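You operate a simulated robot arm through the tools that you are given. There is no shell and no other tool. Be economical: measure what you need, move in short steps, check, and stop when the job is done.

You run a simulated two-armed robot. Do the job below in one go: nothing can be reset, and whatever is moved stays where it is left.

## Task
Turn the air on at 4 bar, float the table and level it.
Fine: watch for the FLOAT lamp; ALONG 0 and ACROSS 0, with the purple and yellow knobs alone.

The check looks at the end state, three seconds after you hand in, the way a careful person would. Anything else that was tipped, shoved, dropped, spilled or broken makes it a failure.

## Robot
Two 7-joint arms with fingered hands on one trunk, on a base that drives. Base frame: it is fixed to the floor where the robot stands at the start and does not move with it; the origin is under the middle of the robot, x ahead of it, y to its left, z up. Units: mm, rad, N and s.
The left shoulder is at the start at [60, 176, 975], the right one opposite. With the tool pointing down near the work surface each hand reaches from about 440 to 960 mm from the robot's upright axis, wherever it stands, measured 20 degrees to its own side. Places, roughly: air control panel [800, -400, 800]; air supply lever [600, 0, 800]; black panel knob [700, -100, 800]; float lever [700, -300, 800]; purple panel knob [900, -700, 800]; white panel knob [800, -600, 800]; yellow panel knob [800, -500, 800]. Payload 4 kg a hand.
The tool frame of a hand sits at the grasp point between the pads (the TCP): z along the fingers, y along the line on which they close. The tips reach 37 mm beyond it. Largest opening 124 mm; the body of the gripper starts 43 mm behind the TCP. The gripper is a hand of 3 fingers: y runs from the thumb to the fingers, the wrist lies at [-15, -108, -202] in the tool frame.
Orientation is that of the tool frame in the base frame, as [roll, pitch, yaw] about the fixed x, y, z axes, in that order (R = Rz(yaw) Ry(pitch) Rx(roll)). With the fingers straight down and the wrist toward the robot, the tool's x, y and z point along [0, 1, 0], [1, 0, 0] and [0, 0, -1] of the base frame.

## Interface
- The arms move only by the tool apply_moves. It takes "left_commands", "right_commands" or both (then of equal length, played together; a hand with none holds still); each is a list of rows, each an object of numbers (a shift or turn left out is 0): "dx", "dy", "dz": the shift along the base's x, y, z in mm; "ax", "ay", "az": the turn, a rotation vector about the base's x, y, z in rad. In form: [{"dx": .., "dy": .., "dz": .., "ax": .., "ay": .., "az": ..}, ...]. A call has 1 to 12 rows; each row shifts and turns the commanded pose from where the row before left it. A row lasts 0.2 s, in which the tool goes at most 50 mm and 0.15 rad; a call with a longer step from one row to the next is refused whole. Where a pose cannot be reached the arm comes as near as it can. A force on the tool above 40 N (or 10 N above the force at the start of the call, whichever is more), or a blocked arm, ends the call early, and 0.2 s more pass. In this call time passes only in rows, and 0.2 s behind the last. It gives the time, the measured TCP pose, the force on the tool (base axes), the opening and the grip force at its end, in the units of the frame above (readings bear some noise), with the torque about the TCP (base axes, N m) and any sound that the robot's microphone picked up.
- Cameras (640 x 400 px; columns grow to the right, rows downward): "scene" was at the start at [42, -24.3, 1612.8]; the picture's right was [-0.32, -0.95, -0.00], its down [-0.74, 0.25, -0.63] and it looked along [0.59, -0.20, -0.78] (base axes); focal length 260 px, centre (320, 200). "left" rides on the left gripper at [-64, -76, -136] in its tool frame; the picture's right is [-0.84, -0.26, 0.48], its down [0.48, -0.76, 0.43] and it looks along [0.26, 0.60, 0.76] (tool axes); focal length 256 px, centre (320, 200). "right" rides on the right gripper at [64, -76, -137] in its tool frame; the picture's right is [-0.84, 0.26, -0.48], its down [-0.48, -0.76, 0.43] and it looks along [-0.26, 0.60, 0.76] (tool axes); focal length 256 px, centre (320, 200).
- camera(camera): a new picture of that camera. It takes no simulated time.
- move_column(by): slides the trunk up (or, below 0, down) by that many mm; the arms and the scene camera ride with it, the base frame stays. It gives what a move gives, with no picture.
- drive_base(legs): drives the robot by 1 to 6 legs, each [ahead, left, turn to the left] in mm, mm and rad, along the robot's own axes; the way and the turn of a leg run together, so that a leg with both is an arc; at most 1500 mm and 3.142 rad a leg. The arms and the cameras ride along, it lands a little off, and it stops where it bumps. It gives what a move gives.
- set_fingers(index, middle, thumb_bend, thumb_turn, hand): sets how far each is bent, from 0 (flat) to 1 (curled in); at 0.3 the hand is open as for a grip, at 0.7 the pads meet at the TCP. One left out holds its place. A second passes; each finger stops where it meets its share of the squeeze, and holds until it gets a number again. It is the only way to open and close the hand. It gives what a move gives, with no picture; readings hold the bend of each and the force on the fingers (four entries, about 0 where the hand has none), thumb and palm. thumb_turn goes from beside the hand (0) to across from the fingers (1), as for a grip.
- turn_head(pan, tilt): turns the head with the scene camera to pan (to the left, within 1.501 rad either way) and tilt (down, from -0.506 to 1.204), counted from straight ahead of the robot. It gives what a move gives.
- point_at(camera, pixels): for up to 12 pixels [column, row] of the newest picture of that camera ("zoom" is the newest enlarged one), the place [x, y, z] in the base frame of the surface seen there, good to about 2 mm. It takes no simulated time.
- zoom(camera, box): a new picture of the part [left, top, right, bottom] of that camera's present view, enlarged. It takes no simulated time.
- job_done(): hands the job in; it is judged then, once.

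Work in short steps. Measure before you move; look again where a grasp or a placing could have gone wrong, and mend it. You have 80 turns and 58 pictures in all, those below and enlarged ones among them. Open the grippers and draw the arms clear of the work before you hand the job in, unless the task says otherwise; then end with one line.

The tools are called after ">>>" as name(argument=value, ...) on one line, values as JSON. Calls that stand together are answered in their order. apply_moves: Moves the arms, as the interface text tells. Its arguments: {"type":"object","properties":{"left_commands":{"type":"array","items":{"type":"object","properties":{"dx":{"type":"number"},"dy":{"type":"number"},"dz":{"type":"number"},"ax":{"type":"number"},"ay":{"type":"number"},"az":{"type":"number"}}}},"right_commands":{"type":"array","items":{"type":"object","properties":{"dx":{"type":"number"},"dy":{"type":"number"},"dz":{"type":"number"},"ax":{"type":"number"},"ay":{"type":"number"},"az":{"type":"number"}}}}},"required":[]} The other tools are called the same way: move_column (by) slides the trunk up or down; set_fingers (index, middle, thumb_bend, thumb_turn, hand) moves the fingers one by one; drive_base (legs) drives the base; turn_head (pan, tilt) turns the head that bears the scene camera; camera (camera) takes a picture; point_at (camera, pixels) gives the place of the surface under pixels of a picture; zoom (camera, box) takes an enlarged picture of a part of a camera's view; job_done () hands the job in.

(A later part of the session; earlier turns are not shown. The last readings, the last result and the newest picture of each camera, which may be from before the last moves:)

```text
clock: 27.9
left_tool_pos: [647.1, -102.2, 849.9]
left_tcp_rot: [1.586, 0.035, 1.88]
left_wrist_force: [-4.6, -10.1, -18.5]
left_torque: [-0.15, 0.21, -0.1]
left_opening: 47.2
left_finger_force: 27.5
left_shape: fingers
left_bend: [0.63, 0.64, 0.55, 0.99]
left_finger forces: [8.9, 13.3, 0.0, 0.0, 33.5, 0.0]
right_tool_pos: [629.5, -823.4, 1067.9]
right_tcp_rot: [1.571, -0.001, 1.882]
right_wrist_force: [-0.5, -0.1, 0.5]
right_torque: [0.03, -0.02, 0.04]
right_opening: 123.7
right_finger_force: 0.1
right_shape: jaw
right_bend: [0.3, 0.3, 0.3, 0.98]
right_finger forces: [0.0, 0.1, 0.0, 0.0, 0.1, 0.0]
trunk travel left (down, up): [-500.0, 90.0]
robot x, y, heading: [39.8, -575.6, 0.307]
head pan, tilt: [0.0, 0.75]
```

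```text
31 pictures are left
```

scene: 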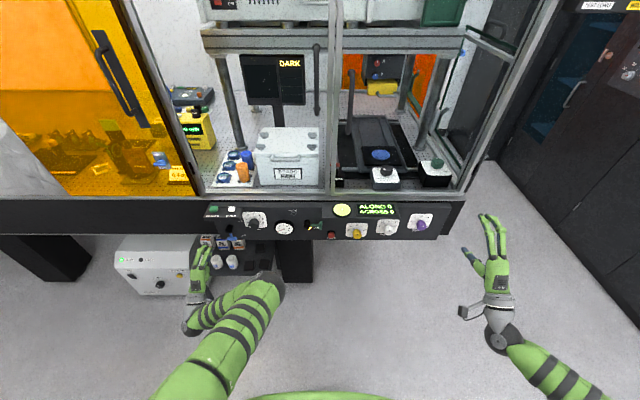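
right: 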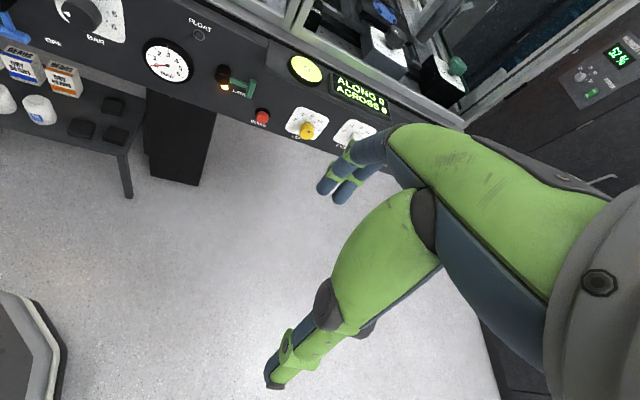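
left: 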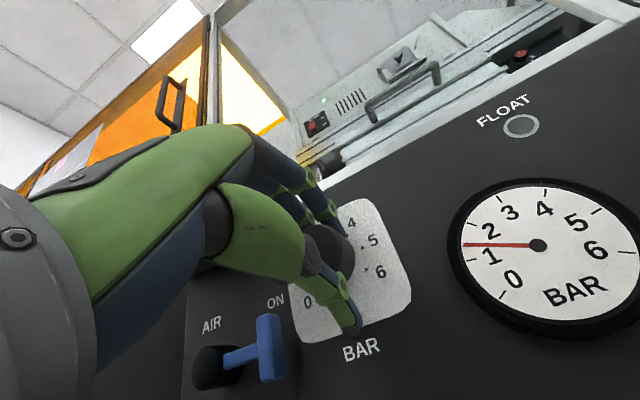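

The knob turned; the gauge is climbing past 1.4. I release slightly, roll back 60° and grip again.

>>> set_fingers(hand="left", index=0.49, middle=0.49, thumb_bend=0.48)

>>> apply_moves(left_commands=[{"ax": -0.137, "ay": -0.043}, {"ax": -0.137, "ay": -0.043}, {"ax": -0.137, "ay": -0.043}, {"ax": -0.137, "ay": -0.043}, {"ax": -0.137, "ay": -0.043}, {"ax": -0.137, "ay": -0.043}, {"ax": -0.137, "ay": -0.043}])

>>> zoom(camera="scene", box=[200, 195, 296, 255])

>>> camera(camera="left")

```text
clock: 28.9
left_tool_pos: [646.6, -100.6, 852.8]
left_tcp_rot: [1.583, 0.037, 1.88]
left_wrist_force: [-7.2, 0.4, 0.7]
left_torque: [0.02, -0.32, 0.03]
left_opening: 67.2
left_finger_force: 3.1
left_shape: fingers
left_bend: [0.49, 0.48, 0.48, 1.0]
left_finger forces: [3.0, 3.3, 0.0, 0.0, 0.1, 0.1]
right_tool_pos: [627.9, -823.0, 1067.3]
right_tcp_rot: [1.57, -0.001, 1.883]
right_wrist_force: [-0.3, 0.5, 0.1]
right_torque: [0.01, -0.02, -0.01]
right_opening: 123.7
right_finger_force: 0.1
right_shape: jaw
right_bend: [0.3, 0.3, 0.3, 0.98]
right_finger forces: [0.0, 0.0, 0.0, 0.1, 0.0, 0.1]
trunk travel left (down, up): [-500.0, 90.0]
robot x, y, heading: [35.2, -572.4, 0.309]
head pan, tilt: [0.0, 0.75]
```

```text
clock: 30.0
left_tool_pos: [649.0, -115.6, 855.9]
left_tcp_rot: [1.569, 0.665, 1.852]
left_wrist_force: [-9.5, -24.6, 11.0]
left_torque: [1.7, -0.09, 0.78]
left_opening: 65.8
left_finger_force: 21.0
left_shape: fingers
left_bend: [0.49, 0.47, 0.48, 1.0]
left_finger forces: [8.1, 32.9, 0.0, 0.0, 0.0, 0.1]
right_tool_pos: [625.5, -829.1, 1068.5]
right_tcp_rot: [1.569, -0.003, 1.884]
right_wrist_force: [1.1, 0.0, -0.2]
right_torque: [0.0, 0.0, -0.02]
right_opening: 123.7
right_finger_force: 0.1
right_shape: jaw
right_bend: [0.3, 0.3, 0.3, 0.98]
right_finger forces: [0.1, 0.0, 0.0, 0.0, 0.1, 0.0]
trunk travel left (down, up): [-500.0, 90.0]
robot x, y, heading: [35.9, -574.6, 0.309]
head pan, tilt: [0.0, 0.75]
stopped in row 5 (left hand): the force on the tool passed its limit at 49 N (the readings are from after the stop); the commanded pose is now the measured one
```

```text
6.67 times, centred on (248, 225) of scene
```

zoom: 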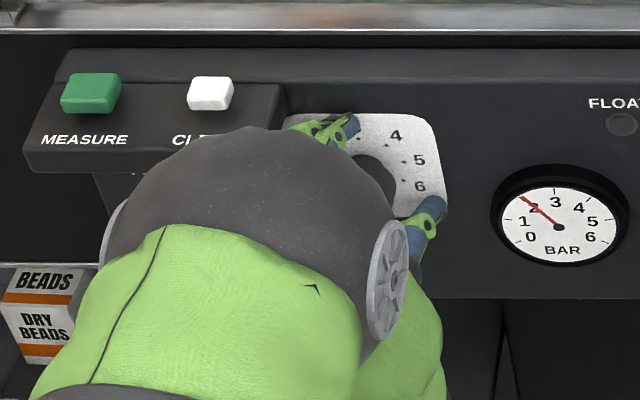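

```text
29 pictures are left
```

left: 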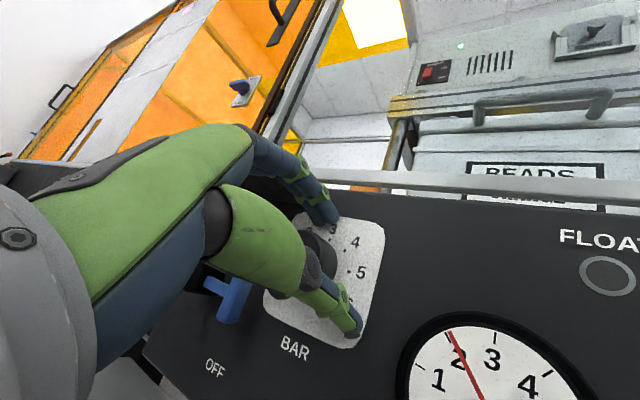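

The rolled-back finger met the button box's side at about -38°; gauge reads ~2.1. I roll forward slightly to -30° and recentre on the knob, then grip from there.

>>> apply_moves(left_commands=[{"ax": 0.08, "ay": 0.025}, {"dx": -1.5, "dy": 4, "dz": -2, "ax": 0.06, "ay": 0.02}, {"dx": -1.5, "dy": 4, "dz": -2}])

>>> set_fingers(hand="left", index=0.7, middle=0.7, thumb_bend=0.7)

>>> zoom(camera="scene", box=[200, 195, 296, 255])

```text
clock: 30.8
left_tool_pos: [646.0, -102.7, 850.0]
left_tcp_rot: [1.578, 0.518, 1.86]
left_wrist_force: [-4.3, -31.4, 7.1]
left_torque: [1.93, -0.04, 0.65]
left_opening: 66.3
left_finger_force: 19.2
left_shape: fingers
left_bend: [0.49, 0.48, 0.48, 1.0]
left_finger forces: [7.2, 32.0, 0.2, 0.0, 0.1, 0.0]
right_tool_pos: [627.2, -828.6, 1066.3]
right_tcp_rot: [1.569, -0.004, 1.88]
right_wrist_force: [0.3, 0.4, 0.4]
right_torque: [-0.01, 0.01, 0.04]
right_opening: 123.9
right_finger_force: 0.1
right_shape: jaw
right_bend: [0.3, 0.3, 0.3, 0.98]
right_finger forces: [0.1, 0.0, 0.0, 0.0, 0.0, 0.1]
trunk travel left (down, up): [-500.0, 90.0]
robot x, y, heading: [36.9, -572.1, 0.317]
head pan, tilt: [0.0, 0.75]
```

```text
clock: 31.8
left_tool_pos: [645.6, -100.3, 847.7]
left_tcp_rot: [1.582, 0.52, 1.865]
left_wrist_force: [0.9, -22.9, -3.3]
left_torque: [0.13, -0.35, -0.15]
left_opening: 47.9
left_finger_force: 29.0
left_shape: fingers
left_bend: [0.61, 0.63, 0.55, 0.99]
left_finger forces: [8.5, 19.8, 0.1, 0.1, 29.3, 0.0]
right_tool_pos: [628.6, -827.4, 1066.3]
right_tcp_rot: [1.571, -0.001, 1.88]
right_wrist_force: [-0.3, -0.3, 0.0]
right_torque: [-0.01, -0.05, -0.02]
right_opening: 123.6
right_finger_force: 0.2
right_shape: jaw
right_bend: [0.3, 0.3, 0.3, 0.98]
right_finger forces: [0.0, 0.1, 0.1, 0.0, 0.0, 0.0]
trunk travel left (down, up): [-500.0, 90.0]
robot x, y, heading: [37.6, -574.4, 0.309]
head pan, tilt: [0.0, 0.75]
```

```text
6.67 times, centred on (248, 225) of scene
```

zoom: 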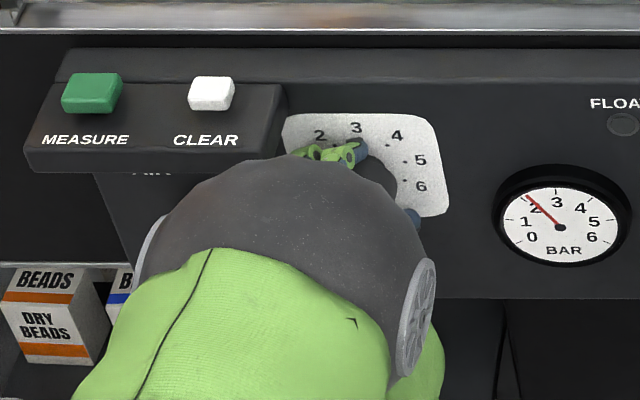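

Gripped; gauge about 2.2. I turn clockwise another ~60°.

>>> apply_moves(left_commands=[{"ax": 0.137, "ay": 0.043}, {"ax": 0.137, "ay": 0.043}, {"ax": 0.137, "ay": 0.043}, {"ax": 0.137, "ay": 0.043}, {"ax": 0.137, "ay": 0.043}, {"ax": 0.137, "ay": 0.043}, {"ax": 0.137, "ay": 0.043}])

>>> turn_head(pan=0.2, tilt=0.8)

>>> turn_head(pan=0.0, tilt=0.75)

>>> camera(camera="left")

```text
clock: 33.4
left_tool_pos: [645.4, -99.6, 851.0]
left_tcp_rot: [1.59, -0.487, 1.867]
left_wrist_force: [-16.7, -8.2, -9.0]
left_torque: [-0.07, -0.23, -0.08]
left_opening: 47.5
left_finger_force: 35.6
left_shape: fingers
left_bend: [0.61, 0.64, 0.55, 0.99]
left_finger forces: [18.8, 24.2, 0.0, 0.1, 28.7, 0.0]
right_tool_pos: [627.5, -825.9, 1068.1]
right_tcp_rot: [1.571, 0.0, 1.881]
right_wrist_force: [-0.4, 0.1, 0.7]
right_torque: [0.03, 0.01, 0.0]
right_opening: 123.5
right_finger_force: 0.0
right_shape: jaw
right_bend: [0.3, 0.3, 0.3, 0.98]
right_finger forces: [0.1, 0.1, 0.1, 0.1, 0.0, 0.0]
trunk travel left (down, up): [-500.0, 90.0]
robot x, y, heading: [37.0, -572.9, 0.314]
head pan, tilt: [0.0, 0.75]
```

```text
clock: 34.2
left_tool_pos: [646.4, -100.1, 849.7]
left_tcp_rot: [1.591, -0.483, 1.863]
left_wrist_force: [-16.9, -5.1, -9.0]
left_torque: [-0.03, -0.17, 0.02]
left_opening: 47.7
left_finger_force: 33.7
left_shape: fingers
left_bend: [0.61, 0.64, 0.55, 0.99]
left_finger forces: [15.8, 22.1, 0.1, 0.0, 29.4, 0.1]
right_tool_pos: [627.4, -827.1, 1067.4]
right_tcp_rot: [1.57, -0.001, 1.881]
right_wrist_force: [0.4, 0.5, -0.6]
right_torque: [-0.03, 0.0, 0.0]
right_opening: 123.5
right_finger_force: 0.0
right_shape: jaw
right_bend: [0.3, 0.3, 0.3, 0.98]
right_finger forces: [0.1, 0.0, 0.0, 0.0, 0.0, 0.0]
trunk travel left (down, up): [-500.0, 90.0]
robot x, y, heading: [38.5, -574.9, 0.316]
head pan, tilt: [0.201, 0.799]
```

```text
clock: 34.9
left_tool_pos: [646.7, -98.7, 849.4]
left_tcp_rot: [1.591, -0.483, 1.866]
left_wrist_force: [-16.5, -4.0, -9.7]
left_torque: [-0.03, -0.08, 0.04]
left_opening: 47.4
left_finger_force: 32.4
left_shape: fingers
left_bend: [0.61, 0.64, 0.55, 0.99]
left_finger forces: [15.9, 19.1, 0.0, 0.1, 30.2, 0.1]
right_tool_pos: [628.3, -824.2, 1066.7]
right_tcp_rot: [1.57, -0.001, 1.88]
right_wrist_force: [-0.2, 0.1, 0.5]
right_torque: [0.01, 0.03, -0.01]
right_opening: 123.8
right_finger_force: 0.0
right_shape: jaw
right_bend: [0.3, 0.3, 0.3, 0.98]
right_finger forces: [0.1, 0.0, 0.0, 0.0, 0.1, 0.0]
trunk travel left (down, up): [-500.0, 90.0]
robot x, y, heading: [41.7, -575.6, 0.312]
head pan, tilt: [0.0, 0.75]
```

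```text
27 pictures are left
```

left: 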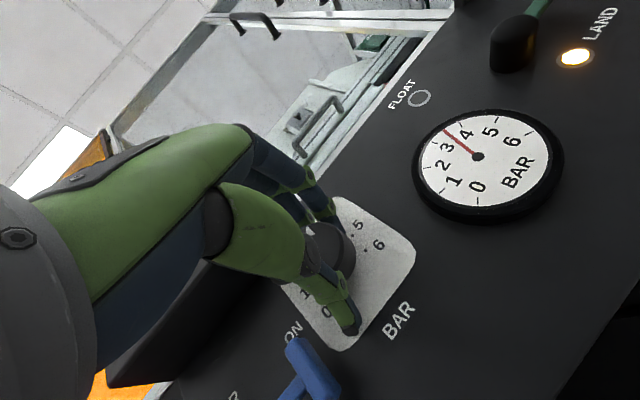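

Gauge ~3.5. I turn 0.3 rad more clockwise and wait for it to settle.

>>> apply_moves(left_commands=[{"ax": 0.143, "ay": 0.045}, {"ax": 0.143, "ay": 0.045}, {}, {}, {}, {}, {}, {}, {}, {}, {}, {}])

>>> zoom(camera="left", box=[320, 60, 640, 260])

```text
clock: 37.5
left_tool_pos: [646.5, -99.7, 850.3]
left_tcp_rot: [1.594, -0.783, 1.863]
left_wrist_force: [-17.2, -1.4, -2.0]
left_torque: [-0.04, -0.28, 0.09]
left_opening: 47.6
left_finger_force: 35.4
left_shape: fingers
left_bend: [0.61, 0.64, 0.55, 1.0]
left_finger forces: [17.0, 27.9, 0.0, 0.1, 26.4, 0.0]
right_tool_pos: [627.8, -825.2, 1067.6]
right_tcp_rot: [1.569, -0.002, 1.884]
right_wrist_force: [0.0, 0.4, 0.0]
right_torque: [-0.03, -0.02, 0.0]
right_opening: 123.7
right_finger_force: 0.1
right_shape: jaw
right_bend: [0.3, 0.3, 0.3, 0.98]
right_finger forces: [0.0, 0.0, 0.0, 0.0, 0.0, 0.1]
trunk travel left (down, up): [-500.0, 90.0]
robot x, y, heading: [40.0, -573.9, 0.316]
head pan, tilt: [0.0, 0.75]
```

```text
2.00 times, centred on (480, 160) of left
```

zoom: 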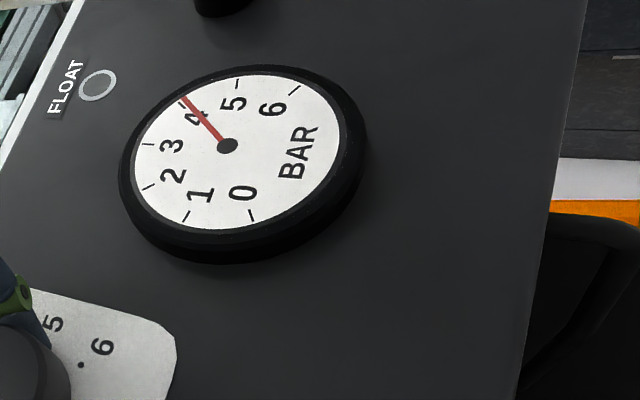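

Needle lies on the 4 mark. I open the left hand and back away, then verify.

>>> set_fingers(hand="left", index=0.47, middle=0.47, thumb_bend=0.47)

>>> apply_moves(left_commands=[{"dx": -12, "dy": -4}, {"dx": -25, "dy": -8}, {"dx": -38, "dy": -12}])

>>> zoom(camera="left", box=[240, 0, 640, 250])

```text
clock: 38.5
left_tool_pos: [646.6, -99.4, 849.0]
left_tcp_rot: [1.594, -0.784, 1.863]
left_wrist_force: [-17.6, -2.8, -4.1]
left_torque: [0.13, -0.16, -0.39]
left_opening: 63.2
left_finger_force: 8.7
left_shape: fingers
left_bend: [0.5, 0.49, 0.47, 1.0]
left_finger forces: [12.5, 5.4, 0.0, 0.1, 0.0, 0.0]
right_tool_pos: [627.7, -825.6, 1068.9]
right_tcp_rot: [1.569, -0.002, 1.884]
right_wrist_force: [-0.3, 0.2, 0.0]
right_torque: [0.02, -0.03, 0.0]
right_opening: 123.6
right_finger_force: 0.0
right_shape: jaw
right_bend: [0.3, 0.3, 0.3, 0.98]
right_finger forces: [0.0, 0.1, 0.0, 0.1, 0.0, 0.1]
trunk travel left (down, up): [-500.0, 90.0]
robot x, y, heading: [38.6, -570.0, 0.305]
head pan, tilt: [0.0, 0.75]
```

```text
clock: 39.3
left_tool_pos: [604.3, -126.7, 860.0]
left_tcp_rot: [1.6, -0.783, 1.867]
left_wrist_force: [-0.6, -0.1, -0.8]
left_torque: [0.02, -0.02, -0.04]
left_opening: 71.7
left_finger_force: 0.1
left_shape: fingers
left_bend: [0.47, 0.47, 0.47, 1.0]
left_finger forces: [0.0, 0.1, 0.1, 0.0, 0.0, 0.0]
left hand out of reach, approached as far as the arm can: row 3
right_tool_pos: [627.4, -827.3, 1067.4]
right_tcp_rot: [1.57, -0.002, 1.882]
right_wrist_force: [-0.4, 0.1, -0.3]
right_torque: [0.0, -0.02, 0.04]
right_opening: 123.7
right_finger_force: 0.1
right_shape: jaw
right_bend: [0.3, 0.3, 0.3, 0.98]
right_finger forces: [0.0, 0.0, 0.1, 0.0, 0.0, 0.0]
trunk travel left (down, up): [-500.0, 90.0]
robot x, y, heading: [38.5, -569.4, 0.31]
head pan, tilt: [0.0, 0.75]
```

```text
1.60 times, centred on (440, 125) of left
```

zoom: 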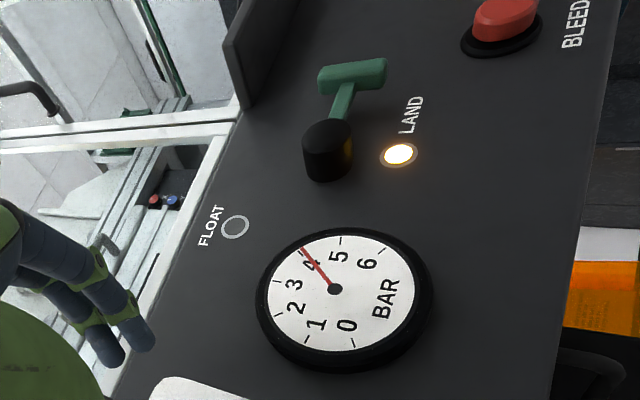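

Gauge reads 4. Next the green lever: it points right at LAND and should swing up. I check where the left elbow stands before picking the hand.

>>> camera(camera="scene")

>>> point_at(camera="zoom", pixels=[[328, 155], [340, 105], [325, 80], [380, 70], [250, 30], [300, 20], [400, 153], [234, 228], [510, 15]])

```text
24 pictures are left
```

scene: 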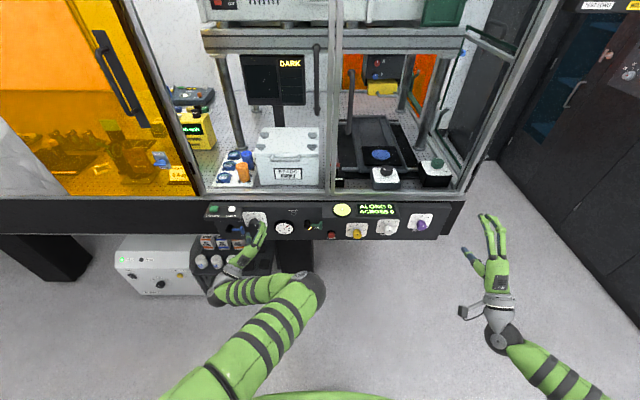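

```text
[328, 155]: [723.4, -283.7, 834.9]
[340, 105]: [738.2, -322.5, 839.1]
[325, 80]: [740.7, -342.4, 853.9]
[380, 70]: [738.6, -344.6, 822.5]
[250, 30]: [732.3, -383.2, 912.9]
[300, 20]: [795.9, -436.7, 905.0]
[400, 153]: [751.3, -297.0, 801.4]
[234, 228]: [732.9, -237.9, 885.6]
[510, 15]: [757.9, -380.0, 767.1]
```

I'll use the left hand again: close to a beak, roll level, and shift right to below the green handle, standing off the panel.

>>> set_fingers(hand="left", index=0.7, middle=0.7, thumb_bend=0.7)

>>> apply_moves(left_commands=[{"dx": 11.5, "dy": -35.7, "dz": -11.7, "ax": -0.124, "ay": -0.039}, {"dx": 11.5, "dy": -35.7, "dz": -11.7, "ax": -0.124, "ay": -0.039}, {"dx": 11.5, "dy": -35.7, "dz": -11.7, "ax": -0.124, "ay": -0.039}, {"dx": 11.5, "dy": -35.7, "dz": -11.7, "ax": -0.124, "ay": -0.039}, {"dx": 11.5, "dy": -35.7, "dz": -11.7, "ax": -0.124, "ay": -0.039}, {"dx": 11.5, "dy": -35.7, "dz": -11.7, "ax": -0.124, "ay": -0.039}])

>>> camera(camera="left")

```text
clock: 40.3
left_tool_pos: [604.1, -126.3, 859.1]
left_tcp_rot: [1.603, -0.782, 1.863]
left_wrist_force: [0.3, 0.5, 0.2]
left_torque: [0.0, 0.0, 0.0]
left_opening: 2.0
left_finger_force: 0.1
left_shape: fingers
left_bend: [0.7, 0.7, 0.7, 1.0]
left_finger forces: [0.1, 0.1, 0.1, 0.0, 0.0, 0.0]
right_tool_pos: [626.0, -825.4, 1067.9]
right_tcp_rot: [1.571, -0.002, 1.882]
right_wrist_force: [-0.3, 0.2, 0.4]
right_torque: [0.0, 0.0, -0.03]
right_opening: 123.8
right_finger_force: 0.2
right_shape: jaw
right_bend: [0.3, 0.3, 0.3, 0.98]
right_finger forces: [0.0, 0.1, 0.0, 0.0, 0.0, 0.1]
trunk travel left (down, up): [-500.0, 90.0]
robot x, y, heading: [37.5, -572.0, 0.31]
head pan, tilt: [0.0, 0.75]
```

```text
clock: 41.7
left_tool_pos: [669.8, -344.3, 794.3]
left_tcp_rot: [1.585, -0.002, 1.864]
left_wrist_force: [0.9, -0.2, -0.1]
left_torque: [-0.02, -0.03, -0.03]
left_opening: 2.2
left_finger_force: 0.1
left_shape: fingers
left_bend: [0.7, 0.7, 0.7, 1.0]
left_finger forces: [0.1, 0.0, 0.1, 0.1, 0.1, 0.1]
right_tool_pos: [628.3, -825.4, 1067.7]
right_tcp_rot: [1.571, -0.002, 1.885]
right_wrist_force: [0.8, -0.1, -0.3]
right_torque: [0.03, 0.0, -0.02]
right_opening: 123.5
right_finger_force: 0.0
right_shape: jaw
right_bend: [0.3, 0.3, 0.3, 0.98]
right_finger forces: [0.0, 0.0, 0.1, 0.1, 0.1, 0.1]
trunk travel left (down, up): [-500.0, 90.0]
robot x, y, heading: [35.9, -570.3, 0.31]
head pan, tilt: [0.0, 0.75]
```

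```text
23 pictures are left
```

left: 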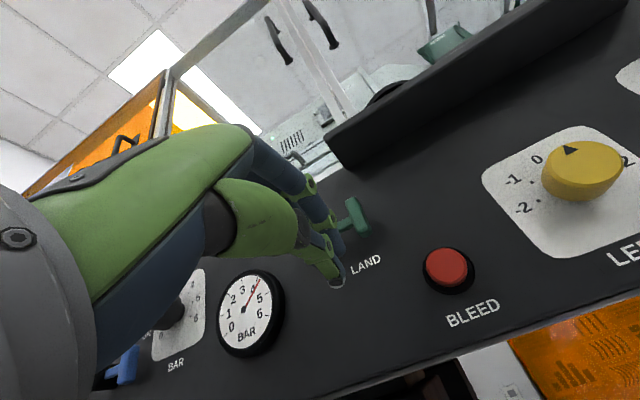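

Beak is below the green handle ((355,215)), left of BLEED. I go in 47 mm slightly lower, then sweep the lever upward on its arc.

>>> apply_moves(left_commands=[{"dx": 15, "dy": 4.7, "dz": -8}, {"dx": 15, "dy": 4.7}, {"dx": 15, "dy": 4.7}, {"dx": -0.6, "dy": 2, "dz": 19}, {"dx": 2.2, "dy": -7.2, "dz": 10}, {"dx": 1.3, "dy": -4.2, "dz": 12.6}, {"dx": 0.3, "dy": -1, "dz": 13.3}, {"dx": -0.8, "dy": 2.4, "dz": 13}, {"dx": -1.7, "dy": 5.5, "dz": 12}, {"dx": -2.6, "dy": 8.2, "dz": 10}])

>>> zoom(camera="scene", box=[260, 190, 372, 260])

```text
clock: 43.9
left_tool_pos: [714.7, -323.5, 873.0]
left_tcp_rot: [1.586, -0.004, 1.862]
left_wrist_force: [-11.3, -1.9, -11.7]
left_torque: [-0.2, -0.08, 0.12]
left_opening: 2.7
left_finger_force: 11.1
left_shape: fingers
left_bend: [0.7, 0.71, 0.7, 1.0]
left_finger forces: [0.0, 21.5, 0.1, 0.1, 0.0, 0.0]
right_tool_pos: [628.3, -825.0, 1066.2]
right_tcp_rot: [1.571, -0.003, 1.883]
right_wrist_force: [0.2, 0.7, 0.1]
right_torque: [0.02, 0.0, 0.02]
right_opening: 123.6
right_finger_force: 0.0
right_shape: jaw
right_bend: [0.3, 0.3, 0.3, 0.98]
right_finger forces: [0.0, 0.1, 0.1, 0.0, 0.0, 0.0]
trunk travel left (down, up): [-500.0, 90.0]
robot x, y, heading: [38.3, -569.5, 0.314]
head pan, tilt: [0.0, 0.75]
```

```text
5.71 times, centred on (316, 225) of scene
```

zoom: 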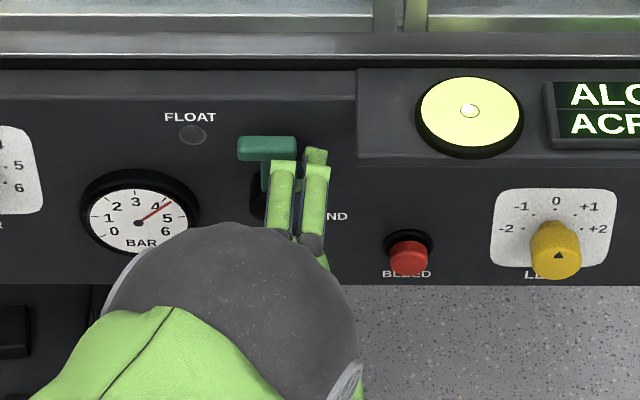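

The lever is up. The gauge needle, however, appears somewhat past 4 now. I back the hand away and look at gauge and FLOAT lamp.

>>> apply_moves(left_commands=[{"dx": 3, "dy": -9.5}, {"dx": -25, "dy": -8}, {"dx": -22, "dy": 5}, {"dx": -10, "dy": 35, "dz": -15}, {"dx": -12, "dy": 40, "dz": -15}, {"dx": -12, "dy": 40, "dz": -15}])

>>> camera(camera="left")

>>> zoom(camera="scene", box=[230, 190, 374, 280])

```text
clock: 45.3
left_tool_pos: [636.8, -219.3, 826.0]
left_tcp_rot: [1.584, -0.003, 1.868]
left_wrist_force: [0.6, -0.8, -1.0]
left_torque: [-0.01, -0.01, 0.02]
left_opening: 1.4
left_finger_force: 0.0
left_shape: fingers
left_bend: [0.7, 0.7, 0.7, 1.0]
left_finger forces: [0.0, 0.0, 0.0, 0.0, 0.0, 0.0]
right_tool_pos: [628.3, -825.0, 1067.5]
right_tcp_rot: [1.571, -0.001, 1.882]
right_wrist_force: [-0.4, 0.7, -0.5]
right_torque: [-0.01, 0.0, 0.0]
right_opening: 123.8
right_finger_force: 0.2
right_shape: jaw
right_bend: [0.3, 0.3, 0.3, 0.98]
right_finger forces: [0.1, 0.1, 0.0, 0.0, 0.0, 0.0]
trunk travel left (down, up): [-500.0, 90.0]
robot x, y, heading: [37.8, -574.4, 0.308]
head pan, tilt: [0.0, 0.75]
```

```text
21 pictures are left
```

left: 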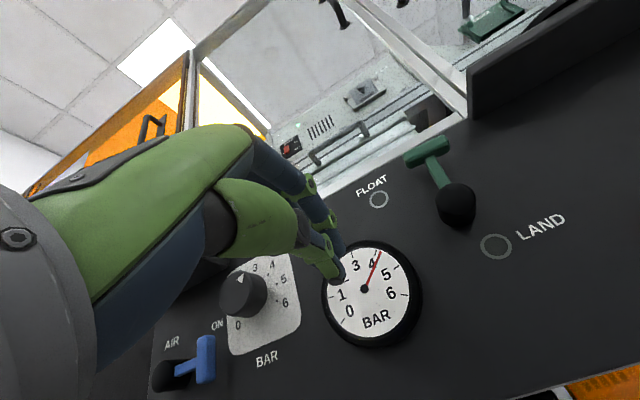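

```text
4.44 times, centred on (302, 235) of scene
```

zoom: 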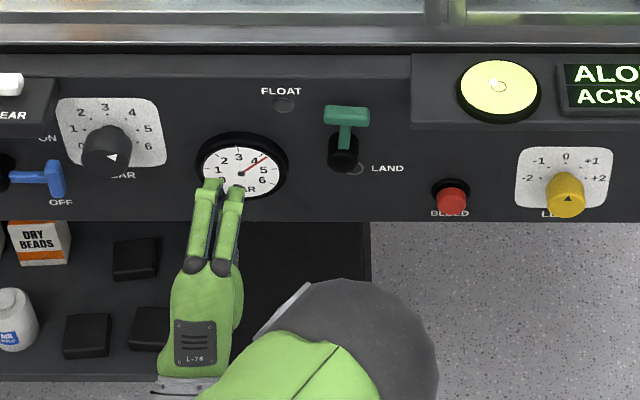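

LAND lamp is out; FLOAT not lit yet (air still filling). The needle reads about 4.2, so I open the hand and bring it before the regulator for a fine correction, watching the gauge meanwhile.

>>> set_fingers(hand="left", index=0.47, middle=0.47, thumb_bend=0.47)

>>> apply_moves(left_commands=[{"dx": -8, "dy": 25.7, "dz": 6, "ax": 0.119, "ay": 0.037}, {"dx": -8, "dy": 25.7, "dz": 6, "ax": 0.119, "ay": 0.037}, {"dx": -8, "dy": 25.7, "dz": 6, "ax": 0.119, "ay": 0.037}, {"dx": -8, "dy": 25.7, "dz": 6, "ax": 0.119, "ay": 0.037}, {}, {}, {}, {}])

>>> zoom(camera="left", box=[280, 20, 600, 220])

>>> zoom(camera="scene", box=[230, 200, 326, 260])

```text
clock: 46.3
left_tool_pos: [637.2, -219.2, 826.7]
left_tcp_rot: [1.586, -0.004, 1.865]
left_wrist_force: [0.9, 0.6, 0.3]
left_torque: [0.01, -0.01, 0.0]
left_opening: 71.3
left_finger_force: 0.0
left_shape: fingers
left_bend: [0.47, 0.47, 0.47, 1.0]
left_finger forces: [0.0, 0.0, 0.0, 0.1, 0.1, 0.0]
right_tool_pos: [628.8, -826.3, 1066.5]
right_tcp_rot: [1.571, -0.002, 1.883]
right_wrist_force: [-0.2, 1.2, -0.4]
right_torque: [-0.01, 0.0, -0.01]
right_opening: 123.7
right_finger_force: 0.1
right_shape: jaw
right_bend: [0.3, 0.3, 0.3, 0.98]
right_finger forces: [0.1, 0.1, 0.0, 0.0, 0.1, 0.0]
trunk travel left (down, up): [-500.0, 90.0]
robot x, y, heading: [40.2, -572.4, 0.311]
head pan, tilt: [0.0, 0.75]
```

```text
clock: 48.1
left_tool_pos: [605.5, -116.7, 851.7]
left_tcp_rot: [1.589, -0.503, 1.865]
left_wrist_force: [0.2, 0.0, 0.1]
left_torque: [-0.01, -0.03, -0.01]
left_opening: 71.3
left_finger_force: 0.1
left_shape: fingers
left_bend: [0.47, 0.47, 0.47, 1.0]
left_finger forces: [0.0, 0.0, 0.0, 0.0, 0.0, 0.0]
right_tool_pos: [627.7, -826.3, 1066.3]
right_tcp_rot: [1.571, -0.001, 1.882]
right_wrist_force: [0.3, 0.4, 0.3]
right_torque: [-0.02, 0.01, -0.01]
right_opening: 123.5
right_finger_force: 0.0
right_shape: jaw
right_bend: [0.3, 0.3, 0.3, 0.98]
right_finger forces: [0.0, 0.0, 0.0, 0.1, 0.1, 0.0]
trunk travel left (down, up): [-500.0, 90.0]
robot x, y, heading: [40.1, -573.9, 0.315]
head pan, tilt: [0.0, 0.75]
```

```text
2.00 times, centred on (440, 120) of left
```

zoom: 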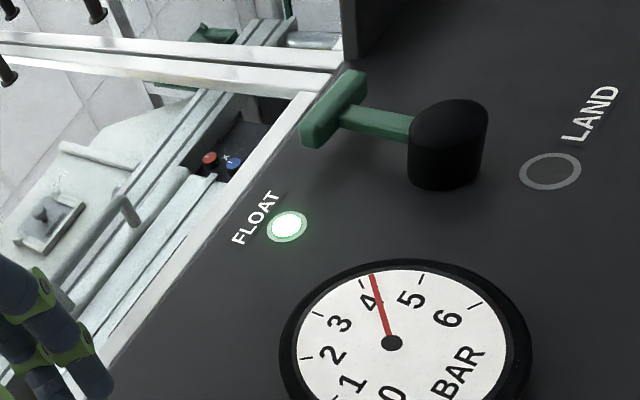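

```text
6.67 times, centred on (278, 230) of scene
```

zoom: 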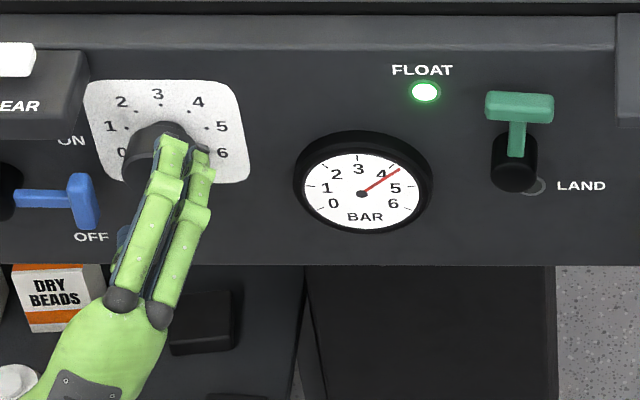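

FLOAT is lit. The needle is at about 4.2 (tick of 4 at (362,283), needle tip (372,275)). I move onto the knob and grip, to turn back ~0.14 rad.

>>> apply_moves(left_commands=[{"dx": 13.6, "dy": 5.6, "dz": -0.5}, {"dx": 13.6, "dy": 5.6, "dz": -0.5}, {"dx": 13.6, "dy": 5.6, "dz": -0.5}])

>>> set_fingers(hand="left", index=0.7, middle=0.7, thumb_bend=0.7)

>>> apply_moves(left_commands=[{"ax": -0.069, "ay": -0.022}, {"ax": -0.069, "ay": -0.022}, {}, {}, {}, {}, {}, {}, {}, {}, {}, {}])

>>> zoom(camera="left", box=[320, 60, 640, 260])

```text
clock: 48.9
left_tool_pos: [644.0, -99.1, 852.0]
left_tcp_rot: [1.589, -0.502, 1.865]
left_wrist_force: [-0.9, 0.6, 0.3]
left_torque: [-0.03, 0.0, 0.01]
left_opening: 71.6
left_finger_force: 0.1
left_shape: fingers
left_bend: [0.47, 0.47, 0.47, 1.0]
left_finger forces: [0.1, 0.5, 0.0, 0.0, 0.0, 0.1]
right_tool_pos: [627.6, -826.3, 1066.6]
right_tcp_rot: [1.57, -0.002, 1.884]
right_wrist_force: [0.4, 1.1, -0.4]
right_torque: [-0.03, 0.01, -0.03]
right_opening: 123.7
right_finger_force: 0.2
right_shape: jaw
right_bend: [0.3, 0.3, 0.3, 0.98]
right_finger forces: [0.0, 0.0, 0.1, 0.1, 0.1, 0.0]
trunk travel left (down, up): [-500.0, 90.0]
robot x, y, heading: [41.6, -570.5, 0.315]
head pan, tilt: [0.0, 0.75]
```

```text
clock: 49.9
left_tool_pos: [644.0, -98.1, 851.6]
left_tcp_rot: [1.591, -0.501, 1.865]
left_wrist_force: [-2.5, 5.1, -10.7]
left_torque: [0.05, -0.02, -0.02]
left_opening: 49.9
left_finger_force: 21.2
left_shape: fingers
left_bend: [0.61, 0.64, 0.55, 1.0]
left_finger forces: [7.8, 7.9, 0.1, 0.0, 27.6, 0.0]
right_tool_pos: [628.4, -824.5, 1066.5]
right_tcp_rot: [1.571, 0.0, 1.882]
right_wrist_force: [-0.2, 0.5, 0.1]
right_torque: [-0.04, 0.01, 0.01]
right_opening: 123.6
right_finger_force: 0.1
right_shape: jaw
right_bend: [0.3, 0.3, 0.3, 0.98]
right_finger forces: [0.0, 0.0, 0.0, 0.0, 0.0, 0.0]
trunk travel left (down, up): [-500.0, 90.0]
robot x, y, heading: [36.2, -574.8, 0.311]
head pan, tilt: [0.0, 0.75]
```

```text
clock: 52.5
left_tool_pos: [646.1, -98.6, 850.5]
left_tcp_rot: [1.587, -0.357, 1.866]
left_wrist_force: [-18.9, -6.1, -11.2]
left_torque: [0.14, -0.11, -0.2]
left_opening: 49.7
left_finger_force: 26.5
left_shape: fingers
left_bend: [0.61, 0.64, 0.55, 1.0]
left_finger forces: [10.4, 12.1, 0.0, 0.0, 30.0, 0.1]
right_tool_pos: [626.7, -825.2, 1068.3]
right_tcp_rot: [1.57, -0.001, 1.884]
right_wrist_force: [-0.6, -0.2, 0.6]
right_torque: [-0.01, -0.03, 0.0]
right_opening: 123.8
right_finger_force: 0.0
right_shape: jaw
right_bend: [0.3, 0.3, 0.3, 0.98]
right_finger forces: [0.1, 0.0, 0.0, 0.0, 0.0, 0.0]
trunk travel left (down, up): [-500.0, 90.0]
robot x, y, heading: [37.6, -572.6, 0.309]
head pan, tilt: [0.0, 0.75]
```

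```text
2.00 times, centred on (480, 160) of left
```

zoom: 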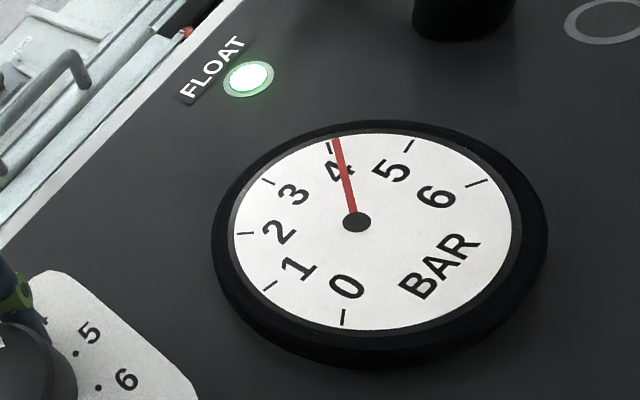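

The needle is a touch right of the 4 tick from this oblique angle. I check with the scene camera straight above.

>>> zoom(camera="scene", box=[268, 215, 300, 240])

```text
16.00 times, centred on (284, 228) of scene
```

zoom: 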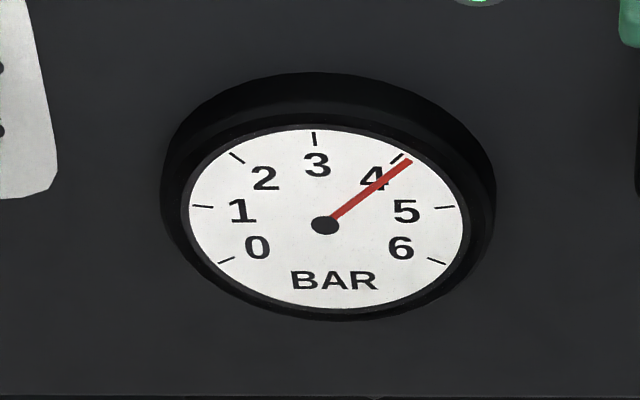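

Needle is ~2–3° past the 4 tick, i.e. about 4.07. I trim back a further 0.05 rad and let it settle.

>>> apply_moves(left_commands=[{"ax": -0.05, "ay": -0.016}, {}, {}, {}, {}, {}, {}, {}, {}, {}, {}])

>>> set_fingers(hand="left", index=0.47, middle=0.47, thumb_bend=0.47)

>>> zoom(camera="scene", box=[268, 215, 300, 240])

>>> zoom(camera="scene", box=[320, 195, 448, 275])

```text
clock: 54.9
left_tool_pos: [645.7, -99.0, 851.2]
left_tcp_rot: [1.586, -0.305, 1.866]
left_wrist_force: [-18.3, -4.2, -11.2]
left_torque: [0.08, 0.05, -0.11]
left_opening: 49.7
left_finger_force: 26.5
left_shape: fingers
left_bend: [0.61, 0.64, 0.55, 1.0]
left_finger forces: [10.1, 11.9, 0.1, 0.1, 30.7, 0.1]
right_tool_pos: [626.7, -825.0, 1066.8]
right_tcp_rot: [1.569, -0.002, 1.885]
right_wrist_force: [0.1, -0.7, -0.1]
right_torque: [-0.01, -0.01, 0.01]
right_opening: 123.8
right_finger_force: 0.0
right_shape: jaw
right_bend: [0.3, 0.3, 0.3, 0.98]
right_finger forces: [0.0, 0.0, 0.0, 0.0, 0.0, 0.0]
trunk travel left (down, up): [-500.0, 90.0]
robot x, y, heading: [36.0, -572.8, 0.312]
head pan, tilt: [0.0, 0.75]
```

```text
clock: 55.9
left_tool_pos: [645.1, -98.1, 851.3]
left_tcp_rot: [1.585, -0.304, 1.867]
left_wrist_force: [-12.9, -0.2, -2.3]
left_torque: [0.05, -0.34, -0.02]
left_opening: 65.4
left_finger_force: 6.5
left_shape: fingers
left_bend: [0.49, 0.48, 0.47, 1.0]
left_finger forces: [7.8, 4.7, 0.0, 0.1, 0.0, 0.1]
right_tool_pos: [628.0, -826.0, 1066.5]
right_tcp_rot: [1.569, -0.002, 1.885]
right_wrist_force: [0.0, 0.2, 0.7]
right_torque: [0.0, 0.02, 0.03]
right_opening: 123.5
right_finger_force: 0.1
right_shape: jaw
right_bend: [0.3, 0.3, 0.3, 0.98]
right_finger forces: [0.0, 0.0, 0.1, 0.1, 0.1, 0.1]
trunk travel left (down, up): [-500.0, 90.0]
robot x, y, heading: [38.6, -574.3, 0.315]
head pan, tilt: [0.0, 0.75]
```

```text
16.00 times, centred on (284, 228) of scene
```

zoom: 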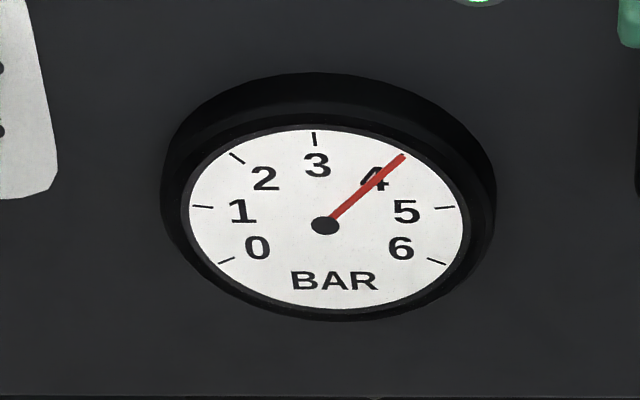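

```text
5.00 times, centred on (384, 235) of scene
```

zoom: 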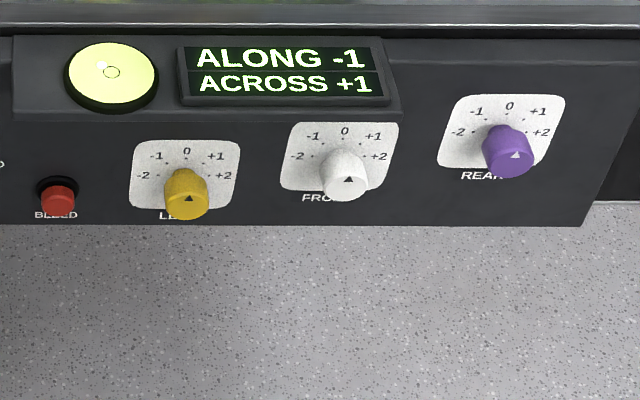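

Needle sits on 4. The display shows ALONG -1, ACROSS +1; knobs yellow=LEFT, white=FRONT, purple=REAR. I measure the purple and yellow knobs, and pull the left hand off the regulator.

>>> point_at(camera="zoom", pixels=[[455, 97], [562, 97], [546, 166], [440, 166], [509, 128], [512, 152], [510, 170], [190, 174], [188, 195], [187, 213], [345, 185], [134, 143]])

>>> point_at(camera="zoom", pixels=[[238, 143], [236, 207], [131, 205], [395, 105], [10, 115], [395, 125], [360, 190], [330, 190], [390, 190]])

>>> apply_moves(left_commands=[{"dx": -12, "dy": -4}, {"dx": -25, "dy": -8}, {"dx": -8, "dy": 15, "dz": 10}, {"dx": -10, "dy": 30, "dz": 30}, {"dx": -10, "dy": 30, "dz": 40}])

```text
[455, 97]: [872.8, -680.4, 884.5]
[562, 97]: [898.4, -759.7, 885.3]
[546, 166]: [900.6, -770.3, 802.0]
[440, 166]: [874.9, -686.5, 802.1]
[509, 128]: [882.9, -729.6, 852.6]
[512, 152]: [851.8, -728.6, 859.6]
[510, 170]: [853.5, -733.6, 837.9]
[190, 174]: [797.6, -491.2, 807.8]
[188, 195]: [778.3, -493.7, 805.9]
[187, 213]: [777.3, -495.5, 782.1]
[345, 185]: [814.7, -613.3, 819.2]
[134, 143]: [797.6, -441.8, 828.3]
```

```text
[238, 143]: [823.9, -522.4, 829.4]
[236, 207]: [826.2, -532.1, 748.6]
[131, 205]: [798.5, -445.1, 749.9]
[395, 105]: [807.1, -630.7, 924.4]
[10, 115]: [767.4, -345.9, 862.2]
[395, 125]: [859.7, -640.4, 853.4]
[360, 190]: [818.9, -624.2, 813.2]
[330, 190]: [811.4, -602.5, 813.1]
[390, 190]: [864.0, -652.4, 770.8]
```

```text
refused: row 5 steps farther than a row can; nothing moved
```

Purple axis: s≈955, z≈844; yellow: s≈706, z≈789. I withdraw the left hand in smaller rows and bring the right hand, half open, in front of the purple knob.

>>> set_fingers(hand="right", index=0.45, middle=0.45, thumb_bend=0.45, thumb_turn=1.0)

>>> apply_moves(left_commands=[{"dx": -12, "dy": -4}, {"dx": -25, "dy": -8}, {"dx": -6, "dy": 12, "dz": 5}, {"dx": -6, "dy": 20, "dz": 20}, {"dx": -6, "dy": 20, "dz": 20}, {"dx": -6, "dy": 20, "dz": 20}], right_commands=[{"dx": 29, "dy": 12.7, "dz": -37}, {"dx": 29, "dy": 12.7, "dz": -37}, {"dx": 29, "dy": 12.7, "dz": -37}, {"dx": 29, "dy": 12.7, "dz": -37}, {"dx": 29, "dy": 12.7, "dz": -37}, {"dx": 29, "dy": 12.7, "dz": -38}])

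>>> camera(camera="right")

```text
clock: 56.9
left_tool_pos: [645.0, -98.6, 850.5]
left_tcp_rot: [1.586, -0.305, 1.864]
left_wrist_force: [-11.5, -1.2, -1.7]
left_torque: [0.03, -0.31, -0.04]
left_opening: 66.4
left_finger_force: 5.8
left_shape: fingers
left_bend: [0.49, 0.48, 0.47, 1.0]
left_finger forces: [7.4, 4.0, 0.0, 0.0, 0.1, 0.0]
right_tool_pos: [627.3, -825.8, 1066.5]
right_tcp_rot: [1.57, -0.001, 1.881]
right_wrist_force: [-0.2, -0.9, -0.7]
right_torque: [-0.01, -0.01, 0.01]
right_opening: 78.2
right_finger_force: 0.1
right_shape: fingers
right_bend: [0.45, 0.45, 0.45, 0.99]
right_finger forces: [0.1, 0.1, 0.1, 0.1, 0.1, 0.0]
trunk travel left (down, up): [-500.0, 90.0]
robot x, y, heading: [39.0, -571.3, 0.311]
head pan, tilt: [0.0, 0.75]
```

```text
clock: 58.3
left_tool_pos: [584.8, -38.8, 918.5]
left_tcp_rot: [1.585, -0.307, 1.869]
left_wrist_force: [0.2, -0.2, -0.5]
left_torque: [0.0, 0.01, 0.0]
left_opening: 71.5
left_finger_force: 0.1
left_shape: fingers
left_bend: [0.47, 0.47, 0.47, 1.0]
left_finger forces: [0.1, 0.0, 0.0, 0.1, 0.1, 0.0]
right_tool_pos: [799.4, -756.5, 859.5]
right_tcp_rot: [1.573, -0.002, 1.88]
right_wrist_force: [-0.2, 0.0, 0.3]
right_torque: [-0.01, -0.01, -0.01]
right_opening: 77.9
right_finger_force: 0.1
right_shape: fingers
right_bend: [0.45, 0.45, 0.45, 0.99]
right_finger forces: [0.0, 0.0, 0.0, 0.0, 0.0, 0.1]
right hand out of reach, approached as far as the arm can: row 6
trunk travel left (down, up): [-500.0, 90.0]
robot x, y, heading: [34.5, -570.2, 0.307]
head pan, tilt: [0.0, 0.75]
```

```text
13 pictures are left
```

right: 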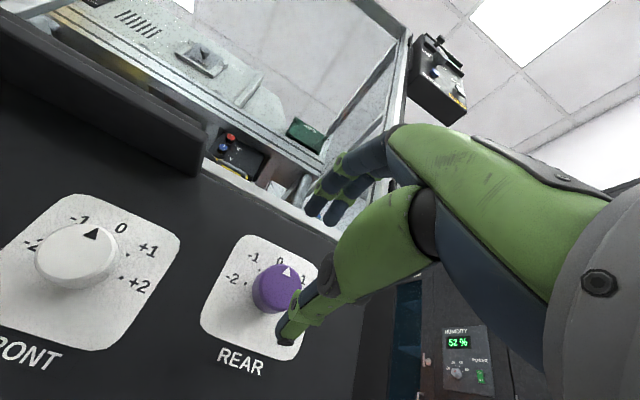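

All three knobs stand at about 0. I align on the purple axis, go in, grip, and turn it one mark (0.7 rad) clockwise as a test.

>>> apply_moves(right_commands=[{"dx": -2, "dy": 6.2, "dz": -14.5}, {"dx": 15.6, "dy": 4.9}, {"dx": 15.6, "dy": 4.9}, {"dx": 15.6, "dy": 4.9}])

>>> set_fingers(hand="right", index=0.7, middle=0.7, thumb_bend=0.7)

```text
clock: 59.3
left_tool_pos: [585.3, -39.7, 917.4]
left_tcp_rot: [1.585, -0.304, 1.868]
left_wrist_force: [-0.8, 0.3, 0.3]
left_torque: [0.0, -0.01, -0.01]
left_opening: 71.5
left_finger_force: 0.1
left_shape: fingers
left_bend: [0.47, 0.47, 0.47, 1.0]
left_finger forces: [0.0, 0.0, 0.1, 0.1, 0.1, 0.0]
right_tool_pos: [843.9, -743.6, 867.8]
right_tcp_rot: [1.576, -0.002, 1.881]
right_wrist_force: [-9.4, -2.7, -7.2]
right_torque: [-0.18, 0.49, 0.03]
right_opening: 85.7
right_finger_force: 5.5
right_shape: fingers
right_bend: [0.45, 0.45, 0.43, 0.99]
right_finger forces: [0.0, 0.0, 0.1, 0.1, 10.7, 0.0]
right hand out of reach, approached as far as the arm can: row 1, 3
trunk travel left (down, up): [-500.0, 90.0]
robot x, y, heading: [35.2, -566.8, 0.313]
head pan, tilt: [0.0, 0.75]
```

```text
clock: 60.3
left_tool_pos: [584.5, -38.3, 917.4]
left_tcp_rot: [1.586, -0.305, 1.867]
left_wrist_force: [0.1, 0.0, -0.2]
left_torque: [0.04, 0.0, 0.01]
left_opening: 71.5
left_finger_force: 0.1
left_shape: fingers
left_bend: [0.47, 0.47, 0.47, 1.0]
left_finger forces: [0.0, 0.1, 0.0, 0.1, 0.0, 0.0]
right_tool_pos: [844.6, -741.0, 873.0]
right_tcp_rot: [1.569, -0.001, 1.885]
right_wrist_force: [1.4, 0.8, 8.7]
right_torque: [0.11, -0.24, 0.01]
right_opening: 0.2
right_finger_force: 4.6
right_shape: fingers
right_bend: [0.69, 0.69, 0.72, 1.0]
right_finger forces: [0.1, 0.0, 0.0, 0.0, 10.2, 0.0]
trunk travel left (down, up): [-500.0, 90.0]
robot x, y, heading: [38.2, -572.6, 0.314]
head pan, tilt: [0.0, 0.75]
```

The right hand could not come low enough (z 868), so the fingers missed above the knob. I open it, retreat straight, lift the left hand clear of the button box, and then lower the trunk 90 mm.

>>> set_fingers(hand="right", index=0.45, middle=0.45, thumb_bend=0.4)

>>> apply_moves(left_commands=[{"dx": -10, "dy": -3}, {"dx": -15, "dy": -5, "dz": 15}, {"dx": -15, "dy": -5, "dz": 40}, {"dx": -10, "dy": -3, "dz": 45}, {"dz": 40}], right_commands=[{"dx": -15, "dy": -5, "dz": 2}, {"dx": -20, "dy": -6}, {"dx": -20, "dy": -6, "dz": 5}, {}, {}])

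>>> move_column(by=-90)

```text
clock: 61.3
left_tool_pos: [583.1, -39.3, 918.7]
left_tcp_rot: [1.584, -0.306, 1.867]
left_wrist_force: [0.3, -0.4, -0.5]
left_torque: [0.0, 0.02, 0.01]
left_opening: 71.3
left_finger_force: 0.2
left_shape: fingers
left_bend: [0.47, 0.47, 0.47, 1.0]
left_finger forces: [0.0, 0.0, 0.0, 0.0, 0.1, 0.1]
right_tool_pos: [843.4, -743.8, 872.7]
right_tcp_rot: [1.571, 0.0, 1.883]
right_wrist_force: [-4.1, -7.4, 23.9]
right_torque: [0.12, -0.24, -0.05]
right_opening: 31.7
right_finger_force: 12.5
right_shape: fingers
right_bend: [0.45, 0.45, 0.89, 1.0]
right_finger forces: [0.0, 0.0, 0.1, 0.0, 25.3, 0.0]
trunk travel left (down, up): [-500.0, 90.0]
robot x, y, heading: [38.6, -570.7, 0.313]
head pan, tilt: [0.0, 0.75]
```

```text
clock: 62.5
left_tool_pos: [534.3, -56.8, 1058.4]
left_tcp_rot: [1.586, -0.306, 1.866]
left_wrist_force: [0.4, -0.4, 0.6]
left_torque: [0.0, 0.01, 0.0]
left_opening: 71.6
left_finger_force: 0.1
left_shape: fingers
left_bend: [0.47, 0.47, 0.47, 1.0]
left_finger forces: [0.1, 0.0, 0.0, 0.1, 0.1, 0.1]
right_tool_pos: [789.9, -758.6, 876.6]
right_tcp_rot: [1.571, -0.001, 1.882]
right_wrist_force: [0.1, 0.1, 0.3]
right_torque: [-0.02, -0.02, 0.0]
right_opening: 85.2
right_finger_force: 0.2
right_shape: fingers
right_bend: [0.45, 0.45, 0.4, 0.99]
right_finger forces: [0.0, 0.0, 0.0, 0.1, 0.1, 0.0]
trunk travel left (down, up): [-500.0, 90.0]
robot x, y, heading: [38.4, -572.1, 0.313]
head pan, tilt: [0.0, 0.75]
```

```text
clock: 63.7
left_tool_pos: [533.7, -54.0, 968.1]
left_tcp_rot: [1.586, -0.304, 1.866]
left_wrist_force: [0.3, 0.7, -0.1]
left_torque: [0.05, 0.01, -0.01]
left_opening: 71.5
left_finger_force: 0.1
left_shape: fingers
left_bend: [0.47, 0.47, 0.47, 1.0]
left_finger forces: [0.0, 0.1, 0.1, 0.1, 0.1, 0.0]
right_tool_pos: [789.1, -758.3, 785.1]
right_tcp_rot: [1.57, -0.001, 1.883]
right_wrist_force: [-0.1, -0.4, -0.2]
right_torque: [-0.02, -0.03, 0.02]
right_opening: 84.9
right_finger_force: 0.1
right_shape: fingers
right_bend: [0.45, 0.45, 0.4, 0.99]
right_finger forces: [0.0, 0.1, 0.0, 0.1, 0.0, 0.1]
trunk travel left (down, up): [-410.0, 180.0]
robot x, y, heading: [38.2, -570.3, 0.314]
head pan, tilt: [0.0, 0.75]
```

Now at z 785 with room. I raise to the knob's height (845) and look at the display and knob.

>>> apply_moves(right_commands=[{"dx": -0.5, "dy": 1.6, "dz": 20}, {"dx": -0.5, "dy": 1.6, "dz": 20}, {"dx": -0.5, "dy": 1.6, "dz": 20}])

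>>> zoom(camera="scene", box=[320, 190, 464, 280])

```text
clock: 64.5
left_tool_pos: [533.8, -53.8, 967.8]
left_tcp_rot: [1.586, -0.305, 1.867]
left_wrist_force: [-0.1, -0.2, 0.1]
left_torque: [0.02, 0.01, 0.02]
left_opening: 71.9
left_finger_force: 0.0
left_shape: fingers
left_bend: [0.47, 0.47, 0.47, 1.0]
left_finger forces: [0.0, 0.1, 0.0, 0.0, 0.1, 0.0]
right_tool_pos: [786.9, -754.7, 845.3]
right_tcp_rot: [1.571, 0.0, 1.885]
right_wrist_force: [0.4, 0.2, 0.1]
right_torque: [0.0, -0.02, -0.02]
right_opening: 85.0
right_finger_force: 0.1
right_shape: fingers
right_bend: [0.45, 0.45, 0.4, 0.99]
right_finger forces: [0.0, 0.0, 0.1, 0.0, 0.1, 0.1]
trunk travel left (down, up): [-410.0, 180.0]
robot x, y, heading: [36.2, -570.6, 0.309]
head pan, tilt: [0.0, 0.75]
```

```text
4.44 times, centred on (392, 235) of scene
```

zoom: 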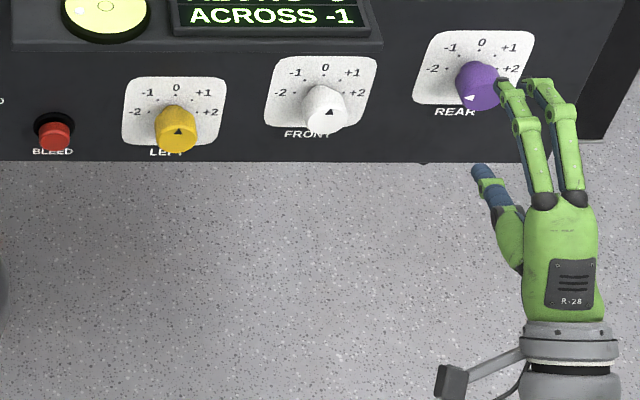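

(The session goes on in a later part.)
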